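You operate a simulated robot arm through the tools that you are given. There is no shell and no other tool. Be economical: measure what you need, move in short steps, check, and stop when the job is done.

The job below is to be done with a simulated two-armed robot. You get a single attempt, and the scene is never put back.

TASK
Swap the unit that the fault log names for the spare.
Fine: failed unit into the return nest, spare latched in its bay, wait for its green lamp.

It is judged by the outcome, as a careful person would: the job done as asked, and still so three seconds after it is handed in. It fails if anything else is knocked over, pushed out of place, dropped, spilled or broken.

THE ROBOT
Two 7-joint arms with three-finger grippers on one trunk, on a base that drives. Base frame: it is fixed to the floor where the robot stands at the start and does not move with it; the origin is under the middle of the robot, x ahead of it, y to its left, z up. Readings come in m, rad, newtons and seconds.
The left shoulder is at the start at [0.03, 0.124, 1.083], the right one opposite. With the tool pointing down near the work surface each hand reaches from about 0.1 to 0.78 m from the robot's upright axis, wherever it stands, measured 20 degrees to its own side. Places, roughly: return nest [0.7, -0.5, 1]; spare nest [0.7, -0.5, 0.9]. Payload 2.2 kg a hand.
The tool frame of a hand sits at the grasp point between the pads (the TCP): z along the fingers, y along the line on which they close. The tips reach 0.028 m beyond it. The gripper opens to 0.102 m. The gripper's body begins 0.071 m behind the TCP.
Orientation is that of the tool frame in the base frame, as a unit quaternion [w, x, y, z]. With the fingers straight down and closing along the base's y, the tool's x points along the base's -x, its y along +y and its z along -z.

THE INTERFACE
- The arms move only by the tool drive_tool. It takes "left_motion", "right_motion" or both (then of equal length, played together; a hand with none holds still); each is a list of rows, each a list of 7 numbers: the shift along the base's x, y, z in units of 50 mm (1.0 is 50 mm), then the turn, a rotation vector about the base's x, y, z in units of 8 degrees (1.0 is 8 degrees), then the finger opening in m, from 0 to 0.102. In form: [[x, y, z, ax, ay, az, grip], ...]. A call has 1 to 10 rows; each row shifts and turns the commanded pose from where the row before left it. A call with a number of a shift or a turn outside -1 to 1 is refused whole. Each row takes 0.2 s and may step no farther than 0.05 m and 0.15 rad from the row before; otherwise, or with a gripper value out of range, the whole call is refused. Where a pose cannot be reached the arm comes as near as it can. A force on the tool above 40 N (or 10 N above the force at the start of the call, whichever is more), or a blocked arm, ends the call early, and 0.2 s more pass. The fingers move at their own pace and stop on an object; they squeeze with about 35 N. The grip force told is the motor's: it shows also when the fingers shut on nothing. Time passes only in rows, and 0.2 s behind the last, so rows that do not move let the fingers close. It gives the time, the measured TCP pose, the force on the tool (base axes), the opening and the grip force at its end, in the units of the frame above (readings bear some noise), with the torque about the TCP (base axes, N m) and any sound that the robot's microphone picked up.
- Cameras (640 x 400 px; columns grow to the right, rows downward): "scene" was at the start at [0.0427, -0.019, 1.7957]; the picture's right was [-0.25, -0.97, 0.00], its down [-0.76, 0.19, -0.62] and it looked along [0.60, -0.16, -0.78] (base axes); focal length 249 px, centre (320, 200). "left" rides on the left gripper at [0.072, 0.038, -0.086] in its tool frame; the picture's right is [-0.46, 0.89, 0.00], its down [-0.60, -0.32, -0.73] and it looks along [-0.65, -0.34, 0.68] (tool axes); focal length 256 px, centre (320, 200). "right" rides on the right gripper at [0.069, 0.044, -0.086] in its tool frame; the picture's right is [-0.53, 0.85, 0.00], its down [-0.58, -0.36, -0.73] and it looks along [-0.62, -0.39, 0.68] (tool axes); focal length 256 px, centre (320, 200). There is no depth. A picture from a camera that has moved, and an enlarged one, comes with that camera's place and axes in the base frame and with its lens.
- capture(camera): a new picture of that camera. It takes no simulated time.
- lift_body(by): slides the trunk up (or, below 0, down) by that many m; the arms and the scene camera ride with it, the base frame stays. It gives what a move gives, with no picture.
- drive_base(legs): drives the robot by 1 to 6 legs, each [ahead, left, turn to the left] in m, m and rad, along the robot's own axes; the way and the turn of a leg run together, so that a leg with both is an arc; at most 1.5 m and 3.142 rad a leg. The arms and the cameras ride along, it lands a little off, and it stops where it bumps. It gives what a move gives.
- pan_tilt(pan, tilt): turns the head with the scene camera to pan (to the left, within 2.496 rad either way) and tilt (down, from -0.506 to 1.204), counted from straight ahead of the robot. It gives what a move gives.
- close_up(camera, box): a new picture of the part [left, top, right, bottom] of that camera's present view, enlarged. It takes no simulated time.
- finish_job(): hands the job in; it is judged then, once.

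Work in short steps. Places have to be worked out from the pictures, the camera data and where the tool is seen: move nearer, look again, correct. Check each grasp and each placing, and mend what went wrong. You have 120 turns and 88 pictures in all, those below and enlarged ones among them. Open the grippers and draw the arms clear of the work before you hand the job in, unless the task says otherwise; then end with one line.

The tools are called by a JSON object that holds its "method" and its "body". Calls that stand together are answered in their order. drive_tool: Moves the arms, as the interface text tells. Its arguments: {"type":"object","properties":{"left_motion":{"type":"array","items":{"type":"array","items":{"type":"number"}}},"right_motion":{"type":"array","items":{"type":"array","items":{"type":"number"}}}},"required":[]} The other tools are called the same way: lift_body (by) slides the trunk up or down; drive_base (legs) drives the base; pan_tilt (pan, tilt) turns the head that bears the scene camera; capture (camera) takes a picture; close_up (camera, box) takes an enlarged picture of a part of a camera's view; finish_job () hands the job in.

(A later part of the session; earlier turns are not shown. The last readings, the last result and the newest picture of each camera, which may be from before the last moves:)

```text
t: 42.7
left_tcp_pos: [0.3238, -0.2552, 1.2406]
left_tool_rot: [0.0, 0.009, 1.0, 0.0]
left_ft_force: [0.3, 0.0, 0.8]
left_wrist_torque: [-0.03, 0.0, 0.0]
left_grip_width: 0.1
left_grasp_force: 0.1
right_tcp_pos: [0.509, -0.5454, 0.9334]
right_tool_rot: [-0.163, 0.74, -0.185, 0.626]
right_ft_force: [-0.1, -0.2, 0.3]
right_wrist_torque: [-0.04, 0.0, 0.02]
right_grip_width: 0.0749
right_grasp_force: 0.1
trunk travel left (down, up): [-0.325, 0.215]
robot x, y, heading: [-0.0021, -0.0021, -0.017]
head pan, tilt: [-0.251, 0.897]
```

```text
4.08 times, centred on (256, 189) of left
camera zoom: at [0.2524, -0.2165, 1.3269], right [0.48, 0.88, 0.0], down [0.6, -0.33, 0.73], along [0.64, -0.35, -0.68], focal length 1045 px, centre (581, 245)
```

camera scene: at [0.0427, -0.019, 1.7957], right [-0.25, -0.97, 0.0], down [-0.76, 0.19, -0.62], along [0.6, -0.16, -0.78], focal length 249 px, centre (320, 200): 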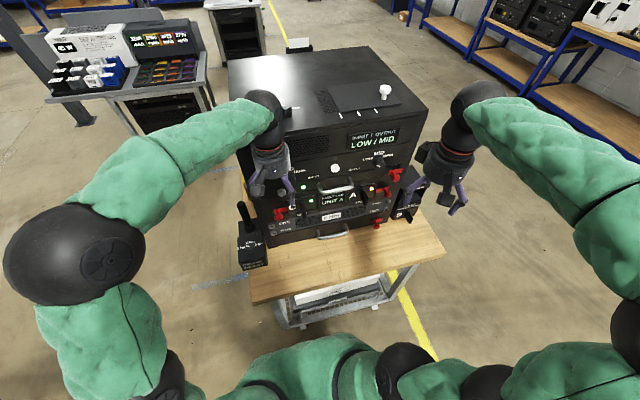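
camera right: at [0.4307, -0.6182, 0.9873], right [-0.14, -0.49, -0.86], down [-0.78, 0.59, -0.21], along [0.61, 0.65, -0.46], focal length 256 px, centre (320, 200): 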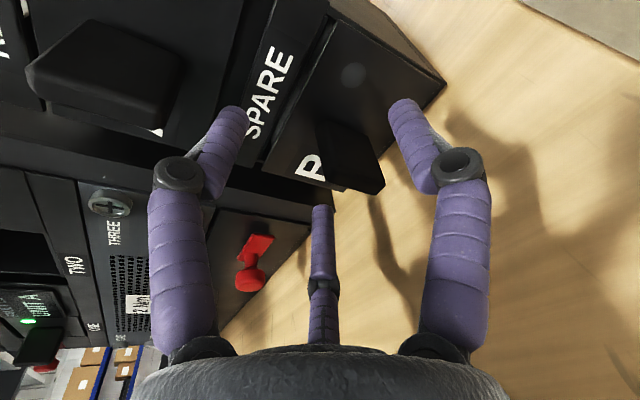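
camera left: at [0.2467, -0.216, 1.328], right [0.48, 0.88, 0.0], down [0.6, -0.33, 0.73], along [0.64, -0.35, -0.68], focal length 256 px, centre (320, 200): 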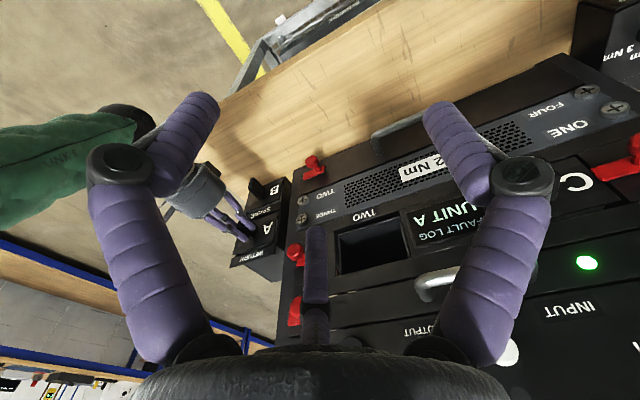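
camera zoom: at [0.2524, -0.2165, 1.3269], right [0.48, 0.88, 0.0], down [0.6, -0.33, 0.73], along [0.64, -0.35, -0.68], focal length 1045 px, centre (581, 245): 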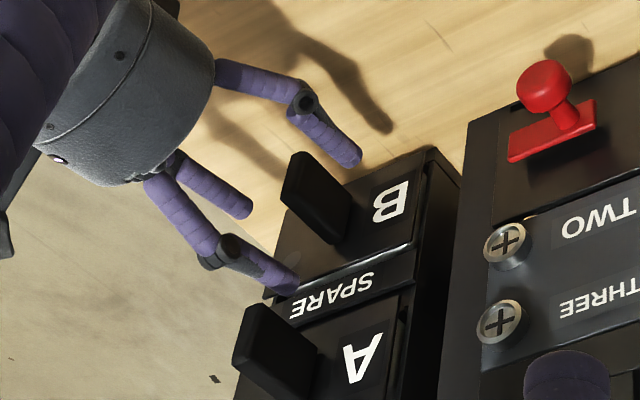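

The fin is inside the three fingers with no contact force. I'll close the grip.

{"method": "drive_tool", "body": {"right_motion": [[0, 0, 0, 0, 0, 0, 0.04], [0, 0, 0, 0, 0, 0, 0.0], [0, 0, 0, 0, 0, 0, 0.0], [0, 0, 0, 0, 0, 0, 0.0]]}}

{"method": "close_up", "body": {"camera": "left", "box": [200, 140, 312, 238]}}

```text
t: 43.7
left_tcp_pos: [0.3239, -0.256, 1.2401]
left_tool_rot: [0.0, 0.008, 1.0, 0.0]
left_ft_force: [-0.8, 0.3, 0.4]
left_wrist_torque: [0.0, 0.03, -0.01]
left_grip_width: 0.1001
left_grasp_force: 0.1
right_tcp_pos: [0.5089, -0.5456, 0.9332]
right_tool_rot: [-0.164, 0.739, -0.185, 0.627]
right_ft_force: [0.9, 0.5, -0.3]
right_wrist_torque: [0.01, 0.04, -0.03]
right_grip_width: 0.0177
right_grasp_force: 34.6
trunk travel left (down, up): [-0.325, 0.215]
robot x, y, heading: [-0.0082, -0.0008, -0.015]
head pan, tilt: [-0.251, 0.897]
```

```text
4.08 times, centred on (256, 189) of left
camera zoom: at [0.2519, -0.2166, 1.327], right [0.48, 0.88, 0.0], down [0.6, -0.33, 0.73], along [0.64, -0.35, -0.68], focal length 1045 px, centre (581, 245)
```

zoom: 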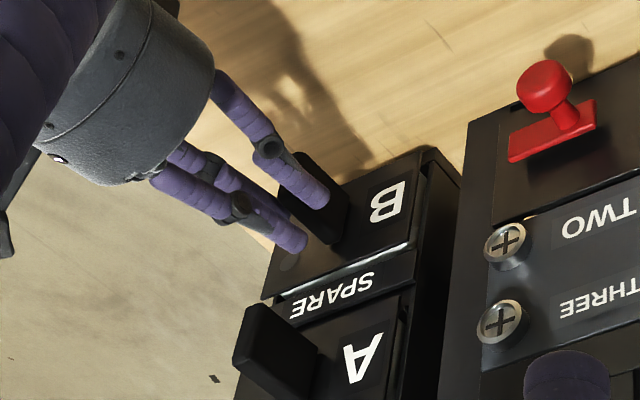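

The grip is clean (17.7 mm, negligible torque). I'll pull B straight out.

{"method": "drive_tool", "body": {"right_motion": [[-0.4, 0, 0, 0, 0, 0, 0.0], [-0.4, 0, 0, 0, 0, 0, 0.0], [-0.5, 0, 0, 0, 0, 0, 0.0], [-0.5, 0, 0, 0, 0, 0, 0.0], [-0.5, 0, 0, 0, 0, 0, 0.0], [-0.5, 0, 0, 0, 0, 0, 0.0]]}}

{"method": "capture", "body": {"camera": "left"}}

```text
t: 45.1
left_tcp_pos: [0.3224, -0.2559, 1.2401]
left_tool_rot: [0.0, 0.01, 1.0, 0.0]
left_ft_force: [-0.6, 0.4, 0.1]
left_wrist_torque: [0.01, -0.01, 0.0]
left_grip_width: 0.0998
left_grasp_force: 0.1
right_tcp_pos: [0.3702, -0.545, 0.936]
right_tool_rot: [-0.164, 0.739, -0.185, 0.627]
right_ft_force: [-0.9, -0.9, 0.3]
right_wrist_torque: [0.01, 0.58, 0.04]
right_grip_width: 0.0176
right_grasp_force: 34.8
trunk travel left (down, up): [-0.325, 0.215]
robot x, y, heading: [-0.0091, -0.003, -0.015]
head pan, tilt: [-0.251, 0.897]
```

```text
21 pictures are left
camera left: at [0.2515, -0.2168, 1.3271], right [0.48, 0.88, 0.0], down [0.6, -0.33, 0.73], along [0.64, -0.35, -0.68], focal length 256 px, centre (320, 200)
```

left: 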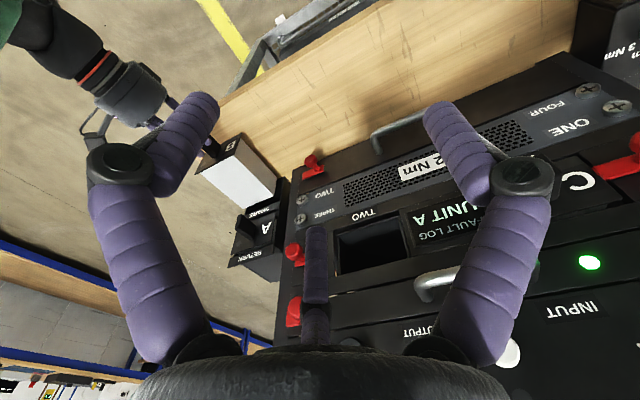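

B is out. I'll draw it back and raise it to bay height, then move left in front of bay A. Meanwhile I'll shift the left hand to get the same view of the bay that worked for the nest.

{"method": "drive_tool", "body": {"right_motion": [[-0.9, 0, 0.2, 0, 0, 0, 0.0], [-0.3, 0, 0.9, 0, 0, 0, 0.0], [0, 0, 0.95, 0, 0, 0, 0.0], [0, 0, 0.95, 0, 0, 0, 0.0], [0, 0.5, 0.4, 0, 0, 0, 0.0], [0, 0.9, 0.3, 0, 0, 0, 0.0], [0, 0.9, 0.1, 0, 0, 0, 0.0], [0, 0.9, 0, 0, 0, 0, 0.0], [0, 0.9, 0, 0, 0, 0, 0.0], [0, 0.2, 0, 0, 0, 0, 0.0]], "left_motion": [[0, 0.88, 0.38, 0, 0, 0, 0.1], [0, 0.88, 0.38, 0, 0, 0, 0.1], [0, 0.88, 0.38, 0, 0, 0, 0.1], [0, 0.88, 0.38, 0, 0, 0, 0.1], [0, 0.88, 0.38, 0, 0, 0, 0.1], [0, 0, 0, 0, 0, 0, 0.1], [0, 0, 0, 0, 0, 0, 0.1], [0, 0, 0, 0, 0, 0, 0.1], [0, 0, 0, 0, 0, 0, 0.1], [0, 0, 0, 0, 0, 0, 0.1]]}}

{"method": "capture", "body": {"camera": "left"}}

```text
t: 47.3
left_tcp_pos: [0.3242, -0.0352, 1.3345]
left_tool_rot: [0.0, 0.009, 1.0, 0.001]
left_ft_force: [0.6, -0.1, 0.4]
left_wrist_torque: [0.02, 0.0, -0.02]
left_grip_width: 0.1002
left_grasp_force: 0.0
right_tcp_pos: [0.3078, -0.3308, 1.1273]
right_tool_rot: [-0.163, 0.739, -0.184, 0.627]
right_ft_force: [0.4, -0.7, -1.2]
right_wrist_torque: [-0.03, 0.02, 0.0]
right_grip_width: 0.002
right_grasp_force: 31.7
trunk travel left (down, up): [-0.325, 0.215]
robot x, y, heading: [-0.008, -0.0023, -0.019]
head pan, tilt: [-0.251, 0.897]
```

```text
20 pictures are left
camera left: at [0.2535, 0.0045, 1.4213], right [0.48, 0.88, 0.0], down [0.6, -0.33, 0.73], along [0.64, -0.35, -0.68], focal length 256 px, centre (320, 200)
```

left: 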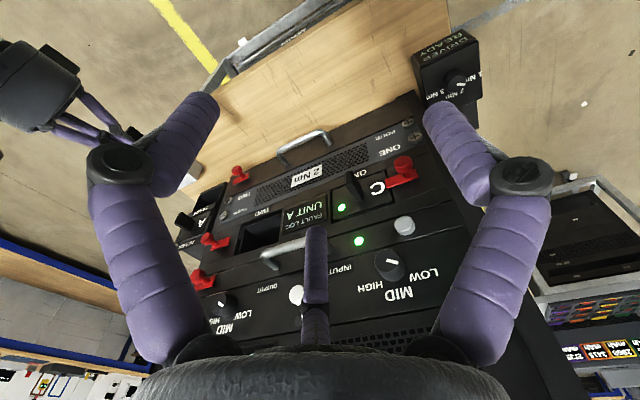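

The grip reads 2 mm, so B slipped out of the fingers. I need to find it now.

{"method": "close_up", "body": {"camera": "left", "box": [110, 100, 290, 270]}}

{"method": "capture", "body": {"camera": "scene"}}

```text
2.35 times, centred on (200, 185) of left
camera zoom: at [0.2535, 0.0045, 1.4213], right [0.48, 0.88, 0.0], down [0.6, -0.33, 0.73], along [0.64, -0.35, -0.68], focal length 602 px, centre (602, 235)
```

zoom: 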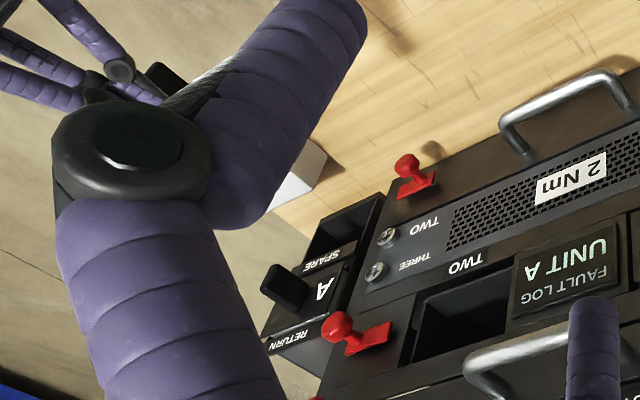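

```text
18 pictures are left
camera scene: at [0.036, -0.0199, 1.7957], right [-0.27, -0.96, 0.0], down [-0.75, 0.21, -0.62], along [0.6, -0.17, -0.78], focal length 249 px, centre (320, 200)
```

scene: 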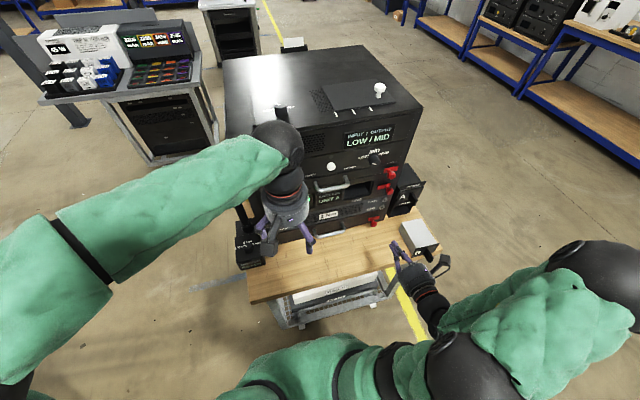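

B is sitting upright on the table in front of the nests, close to where it was lifted. I'll zoom in on it to plan the re-grasp.

{"method": "close_up", "body": {"camera": "scene", "box": [370, 180, 466, 280]}}

```text
4.00 times, centred on (418, 230) of scene
camera zoom: at [0.036, -0.0199, 1.7957], right [-0.27, -0.96, 0.0], down [-0.75, 0.21, -0.62], along [0.6, -0.17, -0.78], focal length 996 px, centre (-72, 80)
```

zoom: 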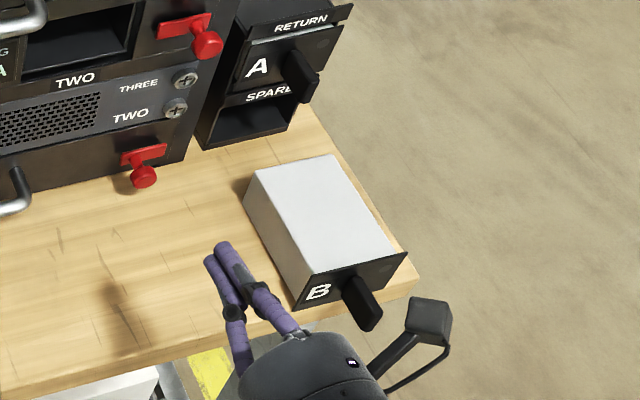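

B rests flat on the table, with its plate at x ≈ 0.36, y centre ≈ -0.533, and its fin overhanging the table edge. It probably snagged on A's fin while rising. I'll bring the open hand back in front of its fin.

{"method": "drive_tool", "body": {"right_motion": [[-0.7, 0, 0, 0, 0, 0, 0.04], [-0.7, -0.4, 0, 0, 0, 0, 0.075], [0, -0.9, 0, 0, 0, 0, 0.075], [0, -0.9, 0, 0, 0, 0, 0.075], [0, -0.9, 0, 0, 0, 0, 0.075], [0, -0.9, -0.3, 0, 0, 0, 0.075], [0, -0.3, -0.9, 0, 0, 0, 0.075], [0, 0, -0.95, 0, 0, 0, 0.075], [0, 0, -0.95, 0, 0, 0, 0.075], [0, 0, -0.85, 0, 0, 0, 0.075]]}}

{"method": "capture", "body": {"camera": "right"}}

{"method": "close_up", "body": {"camera": "scene", "box": [390, 210, 470, 290]}}

```text
t: 49.5
left_tcp_pos: [0.3246, -0.036, 1.3349]
left_tool_rot: [0.0, 0.009, 1.0, 0.001]
left_ft_force: [0.2, -0.3, -0.2]
left_wrist_torque: [0.03, 0.0, -0.01]
left_grip_width: 0.1001
left_grasp_force: 0.1
right_tcp_pos: [0.2415, -0.5464, 0.9285]
right_tool_rot: [-0.163, 0.739, -0.185, 0.627]
right_ft_force: [1.3, 0.5, -1.5]
right_wrist_torque: [0.01, 0.01, 0.01]
right_grip_width: 0.0748
right_grasp_force: 0.1
trunk travel left (down, up): [-0.325, 0.215]
robot x, y, heading: [-0.0061, 0.0011, -0.016]
head pan, tilt: [-0.251, 0.897]
```

```text
16 pictures are left
camera right: at [0.1637, -0.6189, 0.9818], right [-0.14, -0.49, -0.86], down [-0.78, 0.59, -0.21], along [0.61, 0.65, -0.46], focal length 256 px, centre (320, 200)
```

right: 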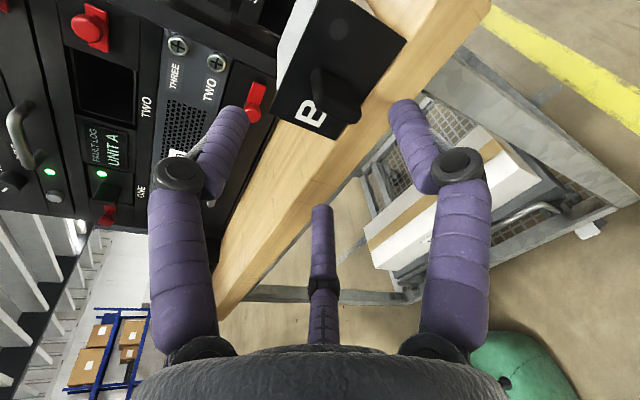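

```text
5.00 times, centred on (430, 250) of scene
camera zoom: at [0.036, -0.0204, 1.7957], right [-0.27, -0.96, 0.0], down [-0.75, 0.21, -0.62], along [0.6, -0.16, -0.78], focal length 1245 px, centre (-230, -50)
```

zoom: 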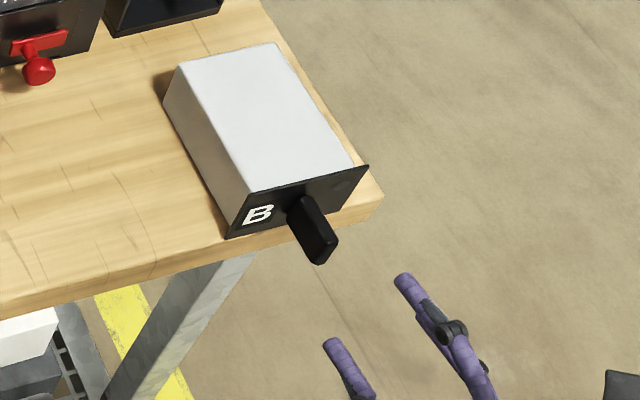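

B's fin is about 9 mm lower relative to the hand than when I gripped it in the nest. I'll lower by 9 mm, advance to the same relative pose, and close.

{"method": "drive_tool", "body": {"right_motion": [[0.3, 0.04, -0.18, 0, 0, 0, 0.075], [0.6, 0, 0, 0, 0, 0, 0.075], [0.6, 0, 0, 0, 0, 0, 0.075], [0, 0, 0, 0, 0, 0, 0.075]]}}

{"method": "close_up", "body": {"camera": "scene", "box": [400, 215, 464, 271]}}

```text
t: 50.5
left_tcp_pos: [0.3244, -0.0342, 1.3333]
left_tool_rot: [0.0, 0.009, 1.0, 0.0]
left_ft_force: [-0.5, -0.1, 0.5]
left_wrist_torque: [-0.01, 0.02, 0.03]
left_grip_width: 0.0997
left_grasp_force: 0.0
right_tcp_pos: [0.3154, -0.5429, 0.9181]
right_tool_rot: [-0.164, 0.739, -0.183, 0.627]
right_ft_force: [-0.4, 0.3, -0.7]
right_wrist_torque: [0.07, -0.01, -0.02]
right_grip_width: 0.0749
right_grasp_force: 0.0
trunk travel left (down, up): [-0.325, 0.215]
robot x, y, heading: [-0.0079, -0.002, -0.011]
head pan, tilt: [-0.251, 0.897]
```

```text
7.14 times, centred on (432, 243) of scene
camera zoom: at [0.0353, -0.0192, 1.7957], right [-0.27, -0.96, 0.0], down [-0.75, 0.21, -0.62], along [0.6, -0.17, -0.78], focal length 1778 px, centre (-480, -107)
```

zoom: 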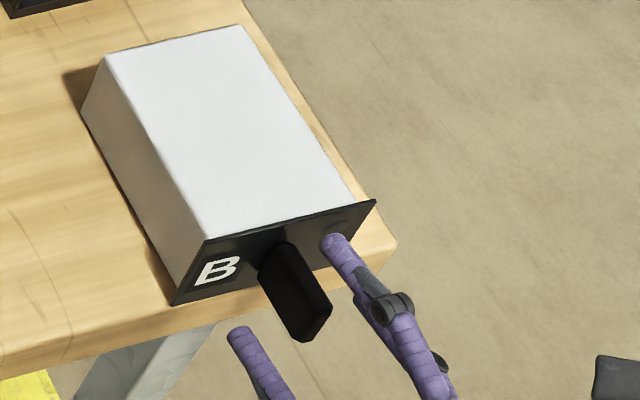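

The fin is between the fingers. I'll close and check.

{"method": "drive_tool", "body": {"right_motion": [[0, 0, 0, 0, 0, 0, 0.04], [0, 0, 0, 0, 0, 0, 0.0], [0, 0, 0, 0, 0, 0, 0.0], [0, 0, 0, 0, 0, 0, 0.0], [0, 0, 0.1, 0, 0, 0, 0.0], [0, 0, 0.1, 0, 0, 0, 0.0], [0, 0, 0.1, 0, 0, 0, 0.0]]}}

{"method": "close_up", "body": {"camera": "scene", "box": [400, 205, 464, 271]}}

```text
t: 52.1
left_tcp_pos: [0.3248, -0.0343, 1.3343]
left_tool_rot: [0.0, 0.009, 1.0, 0.0]
left_ft_force: [-0.6, 0.4, -0.5]
left_wrist_torque: [0.0, -0.02, -0.03]
left_grip_width: 0.0997
left_grasp_force: 0.2
right_tcp_pos: [0.314, -0.5421, 0.9327]
right_tool_rot: [-0.163, 0.739, -0.185, 0.626]
right_ft_force: [-0.1, -0.2, -5.8]
right_wrist_torque: [-0.02, 0.57, 0.0]
right_grip_width: 0.018
right_grasp_force: 35.1
trunk travel left (down, up): [-0.325, 0.215]
robot x, y, heading: [-0.0101, 0.0004, -0.013]
head pan, tilt: [-0.251, 0.897]
```

```text
6.06 times, centred on (432, 238) of scene
camera zoom: at [0.0364, -0.0195, 1.7957], right [-0.27, -0.96, 0.0], down [-0.75, 0.21, -0.62], along [0.6, -0.17, -0.78], focal length 1509 px, centre (-359, -30)
```

zoom: 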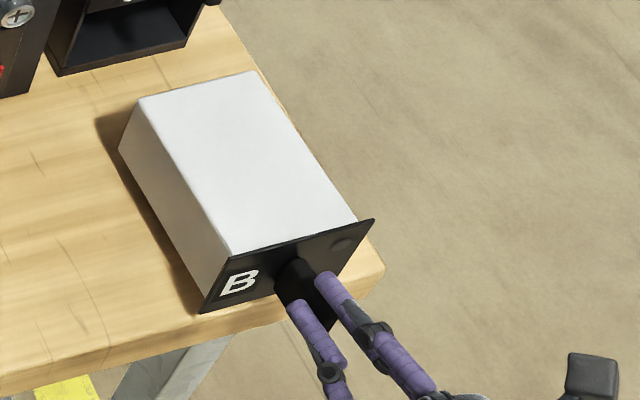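

B is lifted 15 mm and held. I'll back it away from the nest before raising, then check.

{"method": "drive_tool", "body": {"right_motion": [[-0.3, 0, 0, 0, 0, 0, 0.0], [-0.4, 0, 0.1, 0, 0, 0, 0.0], [-0.4, 0, 0.2, 0, 0, 0, 0.0], [0, 0, 0.3, 0, 0, 0, 0.0], [0, 0, 0.4, 0, 0, 0, 0.0]]}}

```text
t: 53.3
left_tcp_pos: [0.3249, -0.0346, 1.3336]
left_tool_rot: [0.0, 0.009, 1.0, 0.0]
left_ft_force: [0.1, -0.3, 0.9]
left_wrist_torque: [0.0, 0.01, 0.03]
left_grip_width: 0.1
left_grasp_force: 0.1
right_tcp_pos: [0.2577, -0.5419, 0.9843]
right_tool_rot: [-0.163, 0.739, -0.185, 0.627]
right_ft_force: [1.0, -0.3, -5.4]
right_wrist_torque: [-0.02, 0.59, -0.01]
right_grip_width: 0.0175
right_grasp_force: 34.9
trunk travel left (down, up): [-0.325, 0.215]
robot x, y, heading: [-0.0078, 0.0019, -0.015]
head pan, tilt: [-0.251, 0.897]
```

Held securely with about 5.5 N of weight. I'll raise and move left in front of bay A.

{"method": "drive_tool", "body": {"right_motion": [[0, 0, 0.6, 0, 0, 0, 0.0], [0, 0.2, 0.7, 0, 0, 0, 0.0], [0, 0.5, 0.7, 0, 0, 0, 0.0], [0, 0.7, 0.5, 0, 0, 0, 0.0], [0, 0.7, 0.3, 0, 0, 0, 0.0], [0, 0.7, 0, 0, 0, 0, 0.0], [0, 0.7, 0, 0, 0, 0, 0.0], [0, 0.7, 0, 0, 0, 0, 0.0], [0.3, 0.1, 0, 0, 0, 0, 0.0], [0.4, 0, 0, 0, 0, 0, 0.0]]}}

{"method": "close_up", "body": {"camera": "left", "box": [190, 190, 320, 280]}}

```text
t: 55.5
left_tcp_pos: [0.3265, -0.0343, 1.3341]
left_tool_rot: [-0.001, 0.009, 1.0, -0.001]
left_ft_force: [-0.3, 0.2, -1.0]
left_wrist_torque: [-0.02, 0.02, 0.0]
left_grip_width: 0.1001
left_grasp_force: 0.0
right_tcp_pos: [0.2954, -0.3268, 1.1234]
right_tool_rot: [-0.162, 0.739, -0.185, 0.627]
right_ft_force: [0.6, 0.1, -5.9]
right_wrist_torque: [0.0, 0.57, 0.0]
right_grip_width: 0.0177
right_grasp_force: 34.5
trunk travel left (down, up): [-0.325, 0.215]
robot x, y, heading: [-0.0084, 0.0022, -0.021]
head pan, tilt: [-0.251, 0.897]
```

```text
4.44 times, centred on (255, 235) of left
camera zoom: at [0.2543, 0.0051, 1.4212], right [0.48, 0.88, 0.0], down [0.6, -0.33, 0.73], along [0.64, -0.35, -0.68], focal length 1138 px, centre (609, 44)
```

zoom: 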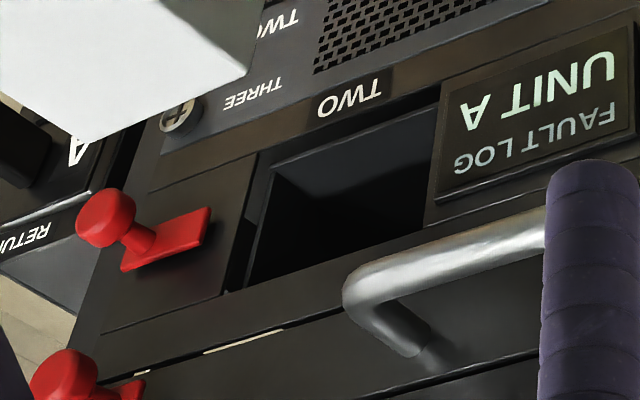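

The bay opening and B's rear corner are both clearly visible. Projected to the mouth, B needs about +5 mm in y and +10 mm in z, part of which comes from a 2° nose-up correction. I'll apply this and advance 70 mm for a closer check.

{"method": "drive_tool", "body": {"right_motion": [[0.2, 0.1, 0.09, 0, -0.25, 0, 0.0], [0.6, 0, 0, 0, 0, 0, 0.0], [0.6, 0, 0, 0, 0, 0, 0.0]]}}

{"method": "close_up", "body": {"camera": "left", "box": [190, 180, 320, 270]}}

```text
t: 56.3
left_tcp_pos: [0.3259, -0.0347, 1.334]
left_tool_rot: [0.0, 0.008, 1.0, 0.0]
left_ft_force: [1.0, -0.2, -0.2]
left_wrist_torque: [-0.03, 0.02, 0.01]
left_grip_width: 0.0999
left_grasp_force: 0.0
right_tcp_pos: [0.3652, -0.3233, 1.1291]
right_tool_rot: [-0.167, 0.729, -0.182, 0.639]
right_ft_force: [-0.3, -0.1, -5.7]
right_wrist_torque: [-0.01, 0.58, 0.0]
right_grip_width: 0.0174
right_grasp_force: 34.8
trunk travel left (down, up): [-0.325, 0.215]
robot x, y, heading: [-0.0073, 0.0015, -0.018]
head pan, tilt: [-0.251, 0.897]
```

```text
4.44 times, centred on (255, 225) of left
camera zoom: at [0.2547, 0.0047, 1.4211], right [0.48, 0.88, 0.0], down [0.6, -0.33, 0.73], along [0.64, -0.35, -0.68], focal length 1138 px, centre (609, 89)
```

zoom: 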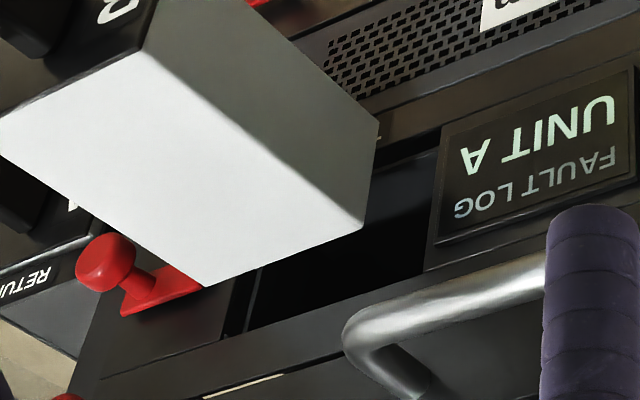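

B is well aligned, with about 2° of residual roll, and projected to the mouth it needs about +8 mm in y and z. I'll apply these and advance slowly into the mouth.

{"method": "drive_tool", "body": {"right_motion": [[0, 0.16, 0.15, 0.2, 0, 0, 0.0], [0.2, 0, 0, 0, 0, 0, 0.0], [0.15, 0, 0, 0, 0, 0, 0.0], [0.15, 0, 0, 0, 0, 0, 0.0], [0.15, 0, 0, 0, 0, 0, 0.0]]}}

{"method": "close_up", "body": {"camera": "left", "box": [190, 180, 320, 270]}}

```text
t: 57.5
left_tcp_pos: [0.3202, -0.0344, 1.3352]
left_tool_rot: [0.003, 0.01, 1.0, 0.001]
left_ft_force: [0.5, 0.2, -0.2]
left_wrist_torque: [-0.02, 0.0, 0.0]
left_grip_width: 0.0998
left_grasp_force: 0.0
right_tcp_pos: [0.3867, -0.3136, 1.1325]
right_tool_rot: [-0.178, 0.728, -0.197, 0.632]
right_ft_force: [-24.8, 1.5, -3.0]
right_wrist_torque: [0.14, 0.51, -0.46]
right_grip_width: 0.0173
right_grasp_force: 34.8
trunk travel left (down, up): [-0.325, 0.215]
robot x, y, heading: [-0.0109, 0.0022, -0.019]
head pan, tilt: [-0.251, 0.897]
stopped in row 5 (right hand): the force on the tool passed its limit at 48 N (the readings are from after the stop); the commanded pose is now the measured one
```

```text
4.44 times, centred on (255, 225) of left
camera zoom: at [0.2494, 0.0041, 1.4218], right [0.48, 0.88, 0.0], down [0.6, -0.33, 0.73], along [0.64, -0.35, -0.68], focal length 1138 px, centre (609, 89)
```

zoom: 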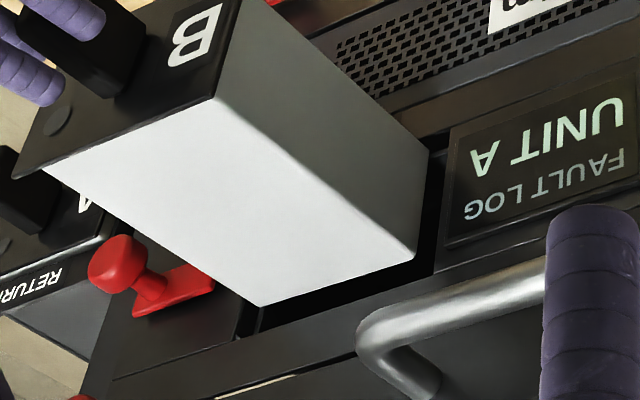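

It contacted at the low right: in the image there's 22 px of gap on the left and none on the right, with the bottom about 10 px below the floor edge. I'll back off, shift +6 mm in y and +9.5 mm in z, and retry.

{"method": "drive_tool", "body": {"right_motion": [[-0.2, 0, 0, 0, 0, 0, 0.0], [0, 0.12, 0.19, 0, 0, 0, 0.0], [0.12, 0, 0, 0, 0, 0, 0.0], [0.1, 0, 0, 0, 0, 0, 0.0], [0.1, 0, 0, 0, 0, 0, 0.0], [0.1, 0, 0, 0, 0, 0, 0.0], [0.1, 0, 0, 0, 0, 0, 0.0]]}}

```text
t: 59.1
left_tcp_pos: [0.3242, -0.0334, 1.3357]
left_tool_rot: [0.0, 0.009, 1.0, 0.0]
left_ft_force: [-0.4, 0.4, 0.7]
left_wrist_torque: [-0.03, -0.03, -0.02]
left_grip_width: 0.0998
left_grasp_force: 0.0
right_tcp_pos: [0.4087, -0.308, 1.1443]
right_tool_rot: [-0.176, 0.727, -0.193, 0.634]
right_ft_force: [-0.2, -0.5, -5.7]
right_wrist_torque: [0.01, 0.55, -0.01]
right_grip_width: 0.0175
right_grasp_force: 34.9
trunk travel left (down, up): [-0.325, 0.215]
robot x, y, heading: [-0.0094, 0.0009, -0.014]
head pan, tilt: [-0.251, 0.897]
```

B has entered the bay without contact. I'll continue the insertion.

{"method": "drive_tool", "body": {"right_motion": [[0.15, 0, 0, 0, 0, 0, 0.0], [0.15, 0, 0, 0, 0, 0, 0.0], [0.15, 0, 0, 0, 0, 0, 0.0], [0.15, 0, 0, 0, 0, 0, 0.0], [0.15, 0, 0, 0, 0, 0, 0.0], [0.15, 0, 0, 0, 0, 0, 0.0], [0.15, 0, 0, 0, 0, 0, 0.0], [0.15, 0, 0, 0, 0, 0, 0.0]]}}

{"method": "close_up", "body": {"camera": "left", "box": [190, 180, 320, 270]}}

```text
t: 60.9
left_tcp_pos: [0.3247, -0.035, 1.3345]
left_tool_rot: [0.001, 0.01, 1.0, 0.0]
left_ft_force: [0.1, -0.7, -0.1]
left_wrist_torque: [0.0, -0.02, 0.0]
left_grip_width: 0.1002
left_grasp_force: 0.1
right_tcp_pos: [0.4666, -0.3096, 1.144]
right_tool_rot: [-0.177, 0.727, -0.194, 0.634]
right_ft_force: [-0.8, 0.9, -10.0]
right_wrist_torque: [-0.36, 1.14, 0.05]
right_grip_width: 0.017
right_grasp_force: 34.9
trunk travel left (down, up): [-0.325, 0.215]
robot x, y, heading: [-0.0068, 0.0007, -0.018]
head pan, tilt: [-0.251, 0.897]
```

```text
4.44 times, centred on (255, 225) of left
camera zoom: at [0.2536, 0.0044, 1.4212], right [0.48, 0.88, 0.0], down [0.6, -0.33, 0.73], along [0.64, -0.35, -0.68], focal length 1138 px, centre (609, 89)
```

zoom: 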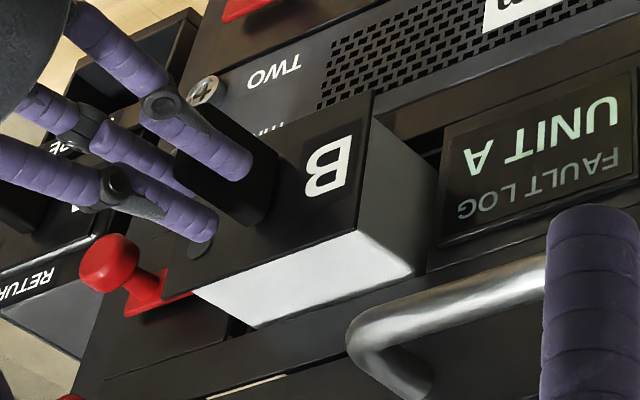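

Slight ceiling contact (extra 4 N downward). I'll ease down 2 mm and continue to the seat.

{"method": "drive_tool", "body": {"right_motion": [[0, 0, -0.04, 0, 0, 0, 0.0], [0.15, 0, 0, 0, 0, 0, 0.0], [0.15, 0, 0, 0, 0, 0, 0.0], [0.15, 0, 0, 0, 0, 0, 0.0], [0.15, 0, 0, 0, 0, 0, 0.0], [0.1, 0, 0, 0, 0, 0, 0.0], [0.1, 0, 0, 0, 0, 0, 0.0]]}}

```text
t: 62.5
left_tcp_pos: [0.3232, -0.035, 1.3338]
left_tool_rot: [0.0, 0.01, 1.0, -0.001]
left_ft_force: [-0.2, -0.1, -0.2]
left_wrist_torque: [0.01, -0.01, 0.02]
left_grip_width: 0.1
left_grasp_force: 0.1
right_tcp_pos: [0.5088, -0.3092, 1.1422]
right_tool_rot: [-0.177, 0.727, -0.194, 0.634]
right_ft_force: [-4.0, -0.6, -6.0]
right_wrist_torque: [-0.04, -0.17, -0.16]
right_grip_width: 0.0173
right_grasp_force: 35.9
trunk travel left (down, up): [-0.325, 0.215]
robot x, y, heading: [-0.0066, -0.0013, -0.016]
head pan, tilt: [-0.251, 0.897]
```

Almost seated. I'll push the last bit until it bottoms out.

{"method": "drive_tool", "body": {"right_motion": [[0.1, 0, 0, 0, 0, 0, 0.0], [0.1, 0, 0, 0, 0, 0, 0.0], [0.1, 0, 0, 0, 0, 0, 0.0], [0.1, 0, 0, 0, 0, 0, 0.0]]}}

{"method": "close_up", "body": {"camera": "left", "box": [190, 180, 320, 270]}}

```text
t: 63.1
left_tcp_pos: [0.3196, -0.0358, 1.3356]
left_tool_rot: [0.002, 0.011, 1.0, 0.0]
left_ft_force: [0.0, -0.8, -0.2]
left_wrist_torque: [-0.02, 0.03, 0.02]
left_grip_width: 0.0999
left_grasp_force: 0.0
right_tcp_pos: [0.5105, -0.3082, 1.1379]
right_tool_rot: [-0.178, 0.729, -0.196, 0.631]
right_ft_force: [-22.8, 0.6, 2.0]
right_wrist_torque: [-0.11, -0.88, -0.32]
right_grip_width: 0.0175
right_grasp_force: 34.5
trunk travel left (down, up): [-0.325, 0.215]
robot x, y, heading: [-0.009, 0.0041, -0.021]
head pan, tilt: [-0.251, 0.897]
stopped in row 3 (right hand): the force on the tool passed its limit at 44 N (the readings are from after the stop); the commanded pose is now the measured one
```

```text
4.44 times, centred on (255, 225) of left
camera zoom: at [0.2492, 0.0047, 1.4221], right [0.48, 0.88, 0.0], down [0.6, -0.33, 0.73], along [0.64, -0.35, -0.68], focal length 1138 px, centre (609, 89)
```

zoom: 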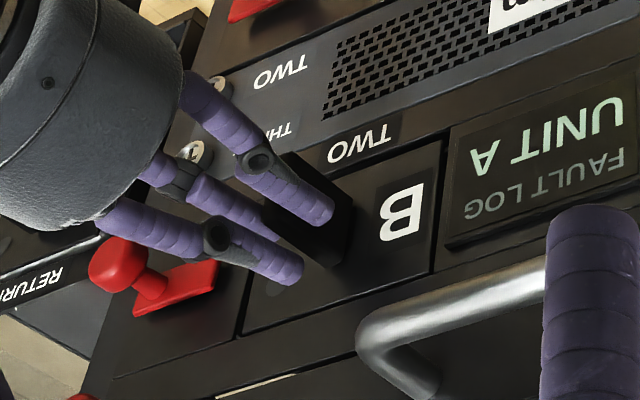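

B is seated flush. I'll release it, back out, return the hand to its original upright orientation, and line up with the latch knob (about y = -0.412, z = 1.121).

{"method": "drive_tool", "body": {"right_motion": [[0, 0, 0, 0, 0, 0, 0.05], [0, 0, 0, 0, 0, 0, 0.075], [0, 0, 0, 0, 0, 0, 0.075], [-0.5, 0, 0, 0, 0, 0, 0.075], [-0.7, 0, 0, 0, 0, 0, 0.075], [-0.7, 0, 0, 0, 0, 0, 0.06], [0, -0.52, -0.08, -0.963, -0.25, 0.047, 0.06], [0, -0.52, -0.08, -0.963, -0.25, 0.047, 0.06], [0, -0.52, -0.08, -0.963, -0.25, 0.047, 0.06], [0, -0.52, -0.08, -0.963, -0.25, 0.047, 0.06]]}}

{"method": "capture", "body": {"camera": "right"}}

```text
t: 65.3
left_tcp_pos: [0.3226, -0.035, 1.3346]
left_tool_rot: [-0.001, 0.01, 1.0, 0.0]
left_ft_force: [-0.7, 0.3, -0.7]
left_wrist_torque: [0.01, 0.0, 0.02]
left_grip_width: 0.1
left_grasp_force: 0.0
right_tcp_pos: [0.4176, -0.4142, 1.1221]
right_tool_rot: [0.002, 0.708, 0.002, 0.706]
right_ft_force: [-0.2, 0.8, -0.7]
right_wrist_torque: [0.0, 0.0, 0.0]
right_grip_width: 0.06
right_grasp_force: 0.1
trunk travel left (down, up): [-0.325, 0.215]
robot x, y, heading: [-0.0054, 0.0023, -0.022]
head pan, tilt: [-0.251, 0.897]
```

```text
7 pictures are left
camera right: at [0.332, -0.4585, 1.1926], right [0.0, -0.85, -0.53], down [-0.73, 0.36, -0.58], along [0.68, 0.39, -0.62], focal length 256 px, centre (320, 200)
```

right: 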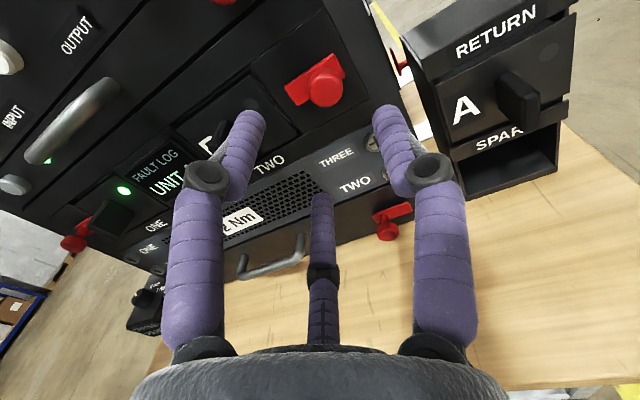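

The view matches the earlier one when I released the knob. I'll advance over it and close.

{"method": "drive_tool", "body": {"right_motion": [[0.6, 0.03, -0.02, 0, 0, 0, 0.06], [0.6, 0, 0, 0, 0, 0, 0.06], [0.6, 0, 0, 0, 0, 0, 0.06], [0, 0, 0, 0, 0, 0, 0.03], [0, 0, 0, 0, 0, 0, 0.01], [0, 0, 0, 0, 0, 0, 0.01]]}}

```text
t: 66.7
left_tcp_pos: [0.3247, -0.0356, 1.3348]
left_tool_rot: [0.0, 0.01, 1.0, 0.001]
left_ft_force: [0.4, -0.4, 0.1]
left_wrist_torque: [-0.01, 0.01, -0.03]
left_grip_width: 0.0999
left_grasp_force: 0.1
right_tcp_pos: [0.5106, -0.4139, 1.1207]
right_tool_rot: [0.001, 0.708, 0.001, 0.706]
right_ft_force: [6.2, -1.4, -2.7]
right_wrist_torque: [-0.05, 0.16, -0.26]
right_grip_width: 0.0294
right_grasp_force: 45.2
trunk travel left (down, up): [-0.325, 0.215]
robot x, y, heading: [-0.0054, -0.0009, -0.02]
head pan, tilt: [-0.251, 0.897]
```

The knob is gripped (29.4 mm, same as before). I'll slide it left (+y) about 20 mm in small steps.

{"method": "drive_tool", "body": {"right_motion": [[0, 0.1, 0, 0, 0, 0, 0.01], [0, 0.1, 0, 0, 0, 0, 0.01], [0, 0.1, 0, 0, 0, 0, 0.01], [0, 0.08, 0, 0, 0, 0, 0.01]]}}

{"method": "close_up", "body": {"camera": "left", "box": [190, 180, 320, 270]}}

```text
t: 67.7
left_tcp_pos: [0.3254, -0.0347, 1.3338]
left_tool_rot: [0.0, 0.01, 1.0, 0.0]
left_ft_force: [0.3, -0.8, 0.1]
left_wrist_torque: [0.01, -0.03, -0.04]
left_grip_width: 0.1002
left_grasp_force: 0.1
right_tcp_pos: [0.5117, -0.3919, 1.1208]
right_tool_rot: [0.0, 0.709, 0.003, 0.706]
right_ft_force: [12.4, 0.8, -5.7]
right_wrist_torque: [0.02, -0.03, -0.08]
right_grip_width: 0.0296
right_grasp_force: 44.8
trunk travel left (down, up): [-0.325, 0.215]
robot x, y, heading: [-0.0118, -0.0028, -0.017]
head pan, tilt: [-0.251, 0.897]
```

```text
4.44 times, centred on (255, 225) of left
camera zoom: at [0.2544, 0.0045, 1.4209], right [0.48, 0.88, 0.0], down [0.6, -0.33, 0.73], along [0.64, -0.35, -0.68], focal length 1138 px, centre (609, 89)
```

zoom: 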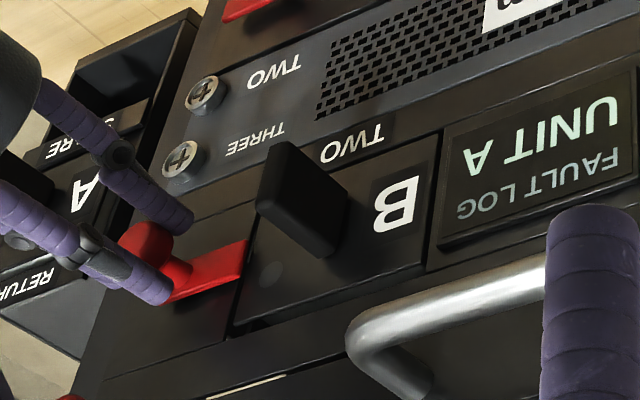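

The latch is near its old position but shows no stop yet (Fy ≈ 0), and the lamp is still dark. I'll push it a bit further until it stops.

{"method": "drive_tool", "body": {"right_motion": [[0, 0.08, 0, 0, 0, 0, 0.01], [0, 0.08, 0, 0, 0, 0, 0.01], [0, 0.08, 0, 0, 0, 0, 0.01]]}}

{"method": "close_up", "body": {"camera": "left", "box": [190, 180, 320, 270]}}

```text
t: 68.7
left_tcp_pos: [0.3272, -0.0379, 1.333]
left_tool_rot: [0.0, 0.012, 1.0, 0.0]
left_ft_force: [-0.5, 0.8, 0.3]
left_wrist_torque: [-0.04, 0.04, -0.01]
left_grip_width: 0.0999
left_grasp_force: 0.0
right_tcp_pos: [0.5122, -0.3897, 1.1207]
right_tool_rot: [0.008, 0.709, -0.004, 0.705]
right_ft_force: [8.8, -14.8, -12.0]
right_wrist_torque: [-0.03, 1.06, -0.72]
right_grip_width: 0.0292
right_grasp_force: 44.6
trunk travel left (down, up): [-0.325, 0.215]
robot x, y, heading: [-0.0067, 0.0015, -0.019]
head pan, tilt: [-0.251, 0.897]
stopped in row 3 (right hand): the force on the tool passed its limit at 41 N (the readings are from after the stop); the commanded pose is now the measured one
```

```text
4.44 times, centred on (255, 225) of left
camera zoom: at [0.2554, 0.0021, 1.4209], right [0.48, 0.88, 0.0], down [0.6, -0.33, 0.73], along [0.64, -0.35, -0.68], focal length 1138 px, centre (609, 89)
```

zoom: 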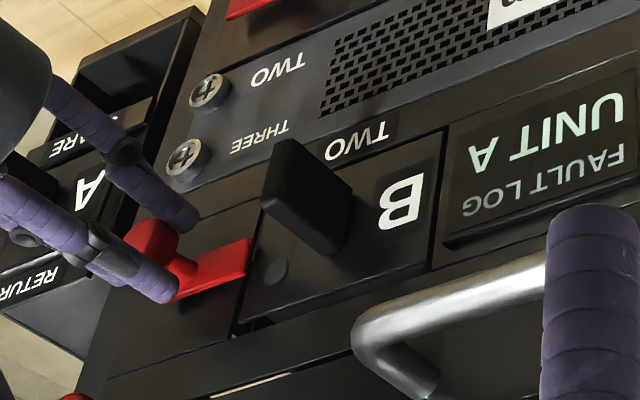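

It's blocked: the plate's end butts against B's edge, so B is not quite flush. I'll slide the latch back, release it, and push B fully home with closed fingertips on its fin.

{"method": "drive_tool", "body": {"right_motion": [[0, -0.1, 0, 0, 0, 0, 0.01], [0, -0.1, 0, 0, 0, 0, 0.01], [0, -0.12, 0, 0, 0, 0, 0.01], [0, 0, 0, 0, 0, 0, 0.06], [0, 0, 0, 0, 0, 0, 0.06], [-0.8, 0, 0, 0, 0, 0, 0.06], [-0.9, 0, 0, 0, 0, 0, 0.06], [0, 0.75, 0.05, 0, 0, 0, 0.02], [0, 0.75, 0.05, 0, 0, 0, 0.0], [0, 0.35, 0, 0, 0, 0, 0.0]]}}

{"method": "capture", "body": {"camera": "right"}}

```text
t: 70.9
left_tcp_pos: [0.3232, -0.0348, 1.3346]
left_tool_rot: [0.0, 0.01, 1.0, -0.001]
left_ft_force: [0.2, 0.0, 0.0]
left_wrist_torque: [-0.02, -0.02, 0.01]
left_grip_width: 0.1
left_grasp_force: 0.0
right_tcp_pos: [0.4242, -0.308, 1.129]
right_tool_rot: [0.007, 0.707, 0.0, 0.707]
right_ft_force: [0.4, 0.4, -0.9]
right_wrist_torque: [0.0, 0.01, -0.02]
right_grip_width: 0.002
right_grasp_force: 31.2
trunk travel left (down, up): [-0.325, 0.215]
robot x, y, heading: [-0.0096, 0.0013, -0.025]
head pan, tilt: [-0.251, 0.897]
```

```text
4 pictures are left
camera right: at [0.3367, -0.3513, 1.1992], right [-0.01, -0.85, -0.53], down [-0.73, 0.37, -0.58], along [0.69, 0.38, -0.62], focal length 256 px, centre (320, 200)
```

right: 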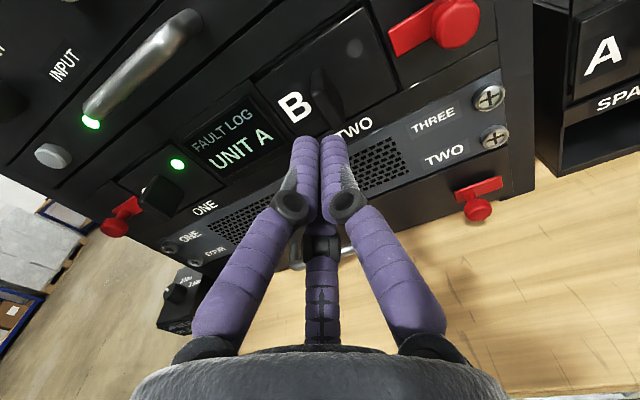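

B's fin front is about (0.505, -0.314, 1.13). I'll push with the closed fingertips until firm resistance.

{"method": "drive_tool", "body": {"right_motion": [[0.4, -0.12, 0, 0, 0, 0, 0.0], [0.3, 0, 0, 0, 0, 0, 0.0], [0.2, 0, 0, 0, 0, 0, 0.0], [0.15, 0, 0, 0, 0, 0, 0.0], [0.15, 0, 0, 0, 0, 0, 0.0], [0.15, 0, 0, 0, 0, 0, 0.0], [0.15, 0, 0, 0, 0, 0, 0.0]]}}

```text
t: 72.5
left_tcp_pos: [0.3168, -0.037, 1.3358]
left_tool_rot: [0.002, 0.011, 1.0, 0.001]
left_ft_force: [0.1, 0.3, -0.2]
left_wrist_torque: [0.0, 0.02, -0.01]
left_grip_width: 0.1001
left_grasp_force: 0.1
right_tcp_pos: [0.4923, -0.3152, 1.1274]
right_tool_rot: [0.006, 0.707, -0.003, 0.707]
right_ft_force: [-37.7, -3.7, -0.5]
right_wrist_torque: [-0.44, 0.25, 0.19]
right_grip_width: 0.0022
right_grasp_force: 31.5
trunk travel left (down, up): [-0.325, 0.215]
robot x, y, heading: [-0.0078, -0.0017, -0.022]
head pan, tilt: [-0.251, 0.897]
```

It's firm at 37 N. I'll give one more small push to confirm it is home, then back off and look.

{"method": "drive_tool", "body": {"right_motion": [[0.1, 0, 0, 0, 0, 0, 0.0], [0.05, 0, 0, 0, 0, 0, 0.0]]}}

{"method": "drive_tool", "body": {"right_motion": [[-0.5, 0, 0, 0, 0, 0, 0.0], [-0.8, 0, 0, 0, 0, 0, 0.0]]}}

{"method": "close_up", "body": {"camera": "left", "box": [190, 180, 320, 270]}}

```text
t: 72.8
left_tcp_pos: [0.3193, -0.0362, 1.335]
left_tool_rot: [0.001, 0.013, 1.0, 0.0]
left_ft_force: [-0.4, 0.6, 0.0]
left_wrist_torque: [0.0, -0.03, -0.02]
left_grip_width: 0.0996
left_grasp_force: 0.0
right_tcp_pos: [0.4919, -0.3156, 1.1278]
right_tool_rot: [0.007, 0.707, -0.005, 0.707]
right_ft_force: [-23.7, -1.8, 9.9]
right_wrist_torque: [0.22, -0.06, 0.19]
right_grip_width: 0.002
right_grasp_force: 31.4
trunk travel left (down, up): [-0.325, 0.215]
robot x, y, heading: [-0.0084, 0.0004, -0.023]
head pan, tilt: [-0.251, 0.897]
stopped in row 1 (right hand): the force on the tool passed its limit at 50 N (the readings are from after the stop); the commanded pose is now the measured one
```

```text
t: 73.4
left_tcp_pos: [0.3205, -0.0354, 1.3346]
left_tool_rot: [0.001, 0.011, 1.0, 0.0]
left_ft_force: [-0.5, 0.3, 1.3]
left_wrist_torque: [0.01, -0.02, 0.03]
left_grip_width: 0.1002
left_grasp_force: 0.1
right_tcp_pos: [0.4312, -0.3174, 1.1256]
right_tool_rot: [0.005, 0.708, -0.003, 0.706]
right_ft_force: [0.3, 0.4, 0.2]
right_wrist_torque: [-0.01, 0.0, 0.01]
right_grip_width: 0.0022
right_grasp_force: 31.2
trunk travel left (down, up): [-0.325, 0.215]
robot x, y, heading: [-0.0099, -0.0012, -0.022]
head pan, tilt: [-0.251, 0.897]
```

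```text
4.44 times, centred on (255, 225) of left
camera zoom: at [0.2501, 0.0033, 1.4217], right [0.48, 0.87, 0.0], down [0.6, -0.33, 0.73], along [0.64, -0.35, -0.68], focal length 1138 px, centre (609, 89)
```

zoom: 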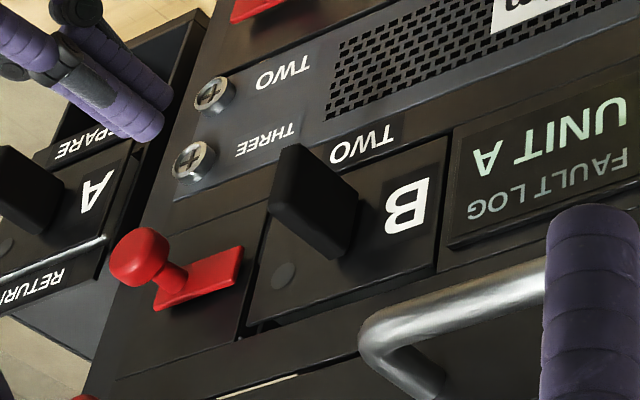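

B sits flush with no further travel. Looking back, the latch's stop at y ≈ -0.390 matches its original closed position (-0.3936), so it had simply reached full travel and the lamp needs time. I'll grip the knob again and close the latch.

{"method": "drive_tool", "body": {"right_motion": [[-0.25, -0.6, -0.04, 0, 0, 0, 0.06], [0, -0.6, -0.04, 0, 0, 0, 0.06], [0, -0.58, 0, 0, 0, 0, 0.06], [0.6, 0, 0, 0, 0, 0, 0.06], [0.6, 0, 0, 0, 0, 0, 0.06], [0.6, 0, 0, 0, 0, 0, 0.06], [0, 0, 0, 0, 0, 0, 0.03], [0, 0, 0, 0, 0, 0, 0.01], [0, 0, 0, 0, 0, 0, 0.01]]}}

```text
t: 75.4
left_tcp_pos: [0.3244, -0.0381, 1.3348]
left_tool_rot: [0.0, 0.011, 1.0, -0.001]
left_ft_force: [-0.5, 0.3, 0.1]
left_wrist_torque: [0.02, 0.03, -0.01]
left_grip_width: 0.0999
left_grasp_force: 0.0
right_tcp_pos: [0.5112, -0.4043, 1.1188]
right_tool_rot: [0.005, 0.711, -0.005, 0.703]
right_ft_force: [-1.2, 0.6, -15.5]
right_wrist_torque: [0.16, 0.76, 0.05]
right_grip_width: 0.0294
right_grasp_force: 45.0
trunk travel left (down, up): [-0.325, 0.215]
robot x, y, heading: [-0.0102, -0.0004, -0.019]
head pan, tilt: [-0.251, 0.897]
```

The knob is gripped again. I'll slide it left to the stop in small steps.

{"method": "drive_tool", "body": {"right_motion": [[0, 0.08, 0, 0, 0, 0, 0.01], [0, 0.08, 0, 0, 0, 0, 0.01], [0, 0.06, 0, 0, 0, 0, 0.01], [0, 0.05, 0, 0, 0, 0, 0.01], [0, 0.05, 0, 0, 0, 0, 0.01], [0, 0, 0, 0, 0, 0, 0.01]]}}

```text
t: 76.8
left_tcp_pos: [0.323, -0.0387, 1.3348]
left_tool_rot: [0.0, 0.013, 1.0, 0.001]
left_ft_force: [0.1, -0.8, 0.2]
left_wrist_torque: [0.0, -0.02, 0.03]
left_grip_width: 0.0999
left_grasp_force: 0.1
right_tcp_pos: [0.5101, -0.3903, 1.119]
right_tool_rot: [0.006, 0.71, -0.004, 0.704]
right_ft_force: [-2.0, -8.2, -22.3]
right_wrist_torque: [-0.05, 0.35, 0.01]
right_grip_width: 0.029
right_grasp_force: 45.0
trunk travel left (down, up): [-0.325, 0.215]
robot x, y, heading: [-0.0061, -0.0034, -0.022]
head pan, tilt: [-0.251, 0.897]
```

It's at the stop again (y = -0.390). I'll release the knob, draw back, and let some time pass.

{"method": "drive_tool", "body": {"right_motion": [[0, 0, 0, 0, 0, 0, 0.06], [0, 0, 0, 0, 0, 0, 0.06], [-0.8, 0, 0, 0, 0, 0, 0.06], [-0.9, 0, 0, 0, 0, 0, 0.06], [-0.9, -0.3, 0, 0, 0, 0, 0.06], [0, 0, 0, 0, 0, 0, 0.06], [0, 0, 0, 0, 0, 0, 0.06], [0, 0, 0, 0, 0, 0, 0.06], [0, 0, 0, 0, 0, 0, 0.06], [0, 0, 0, 0, 0, 0, 0.06]]}}

{"method": "drive_tool", "body": {"right_motion": [[0, 0, 0, 0, 0, 0, 0.06], [0, 0, 0, 0, 0, 0, 0.06], [0, 0, 0, 0, 0, 0, 0.06], [0, 0, 0, 0, 0, 0, 0.06], [0, 0, 0, 0, 0, 0, 0.06], [0, 0, 0, 0, 0, 0, 0.06], [0, 0, 0, 0, 0, 0, 0.06], [0, 0, 0, 0, 0, 0, 0.06], [0, 0, 0, 0, 0, 0, 0.06], [0, 0, 0, 0, 0, 0, 0.06]]}}

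{"method": "close_up", "body": {"camera": "left", "box": [190, 180, 320, 270]}}

```text
t: 79.0
left_tcp_pos: [0.3231, -0.0358, 1.3355]
left_tool_rot: [0.0, 0.011, 1.0, 0.0]
left_ft_force: [-0.3, -0.4, -0.2]
left_wrist_torque: [0.03, 0.01, 0.01]
left_grip_width: 0.0997
left_grasp_force: 0.0
right_tcp_pos: [0.3796, -0.4024, 1.123]
right_tool_rot: [0.005, 0.709, -0.003, 0.705]
right_ft_force: [-0.1, -0.6, -0.1]
right_wrist_torque: [0.03, -0.02, 0.01]
right_grip_width: 0.06
right_grasp_force: 0.0
trunk travel left (down, up): [-0.325, 0.215]
robot x, y, heading: [-0.0083, -0.0024, -0.016]
head pan, tilt: [-0.251, 0.897]
```

```text
t: 81.2
left_tcp_pos: [0.3236, -0.0368, 1.334]
left_tool_rot: [0.0, 0.012, 1.0, -0.001]
left_ft_force: [0.7, 0.8, -0.9]
left_wrist_torque: [-0.01, -0.01, 0.0]
left_grip_width: 0.1
left_grasp_force: 0.1
right_tcp_pos: [0.3787, -0.4022, 1.1225]
right_tool_rot: [0.006, 0.709, -0.004, 0.706]
right_ft_force: [0.3, 0.3, 0.7]
right_wrist_torque: [-0.01, 0.01, -0.02]
right_grip_width: 0.06
right_grasp_force: 0.0
trunk travel left (down, up): [-0.325, 0.215]
robot x, y, heading: [-0.0092, 0.0001, -0.019]
head pan, tilt: [-0.251, 0.897]
```

```text
4.44 times, centred on (255, 225) of left
camera zoom: at [0.2515, 0.0031, 1.4214], right [0.48, 0.87, 0.0], down [0.6, -0.33, 0.73], along [0.64, -0.35, -0.68], focal length 1138 px, centre (609, 89)
```

zoom: 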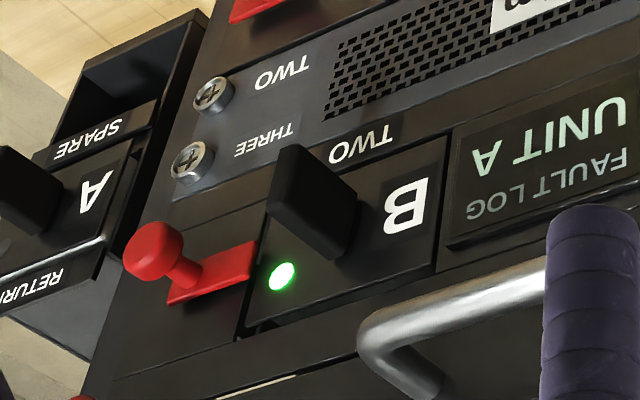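

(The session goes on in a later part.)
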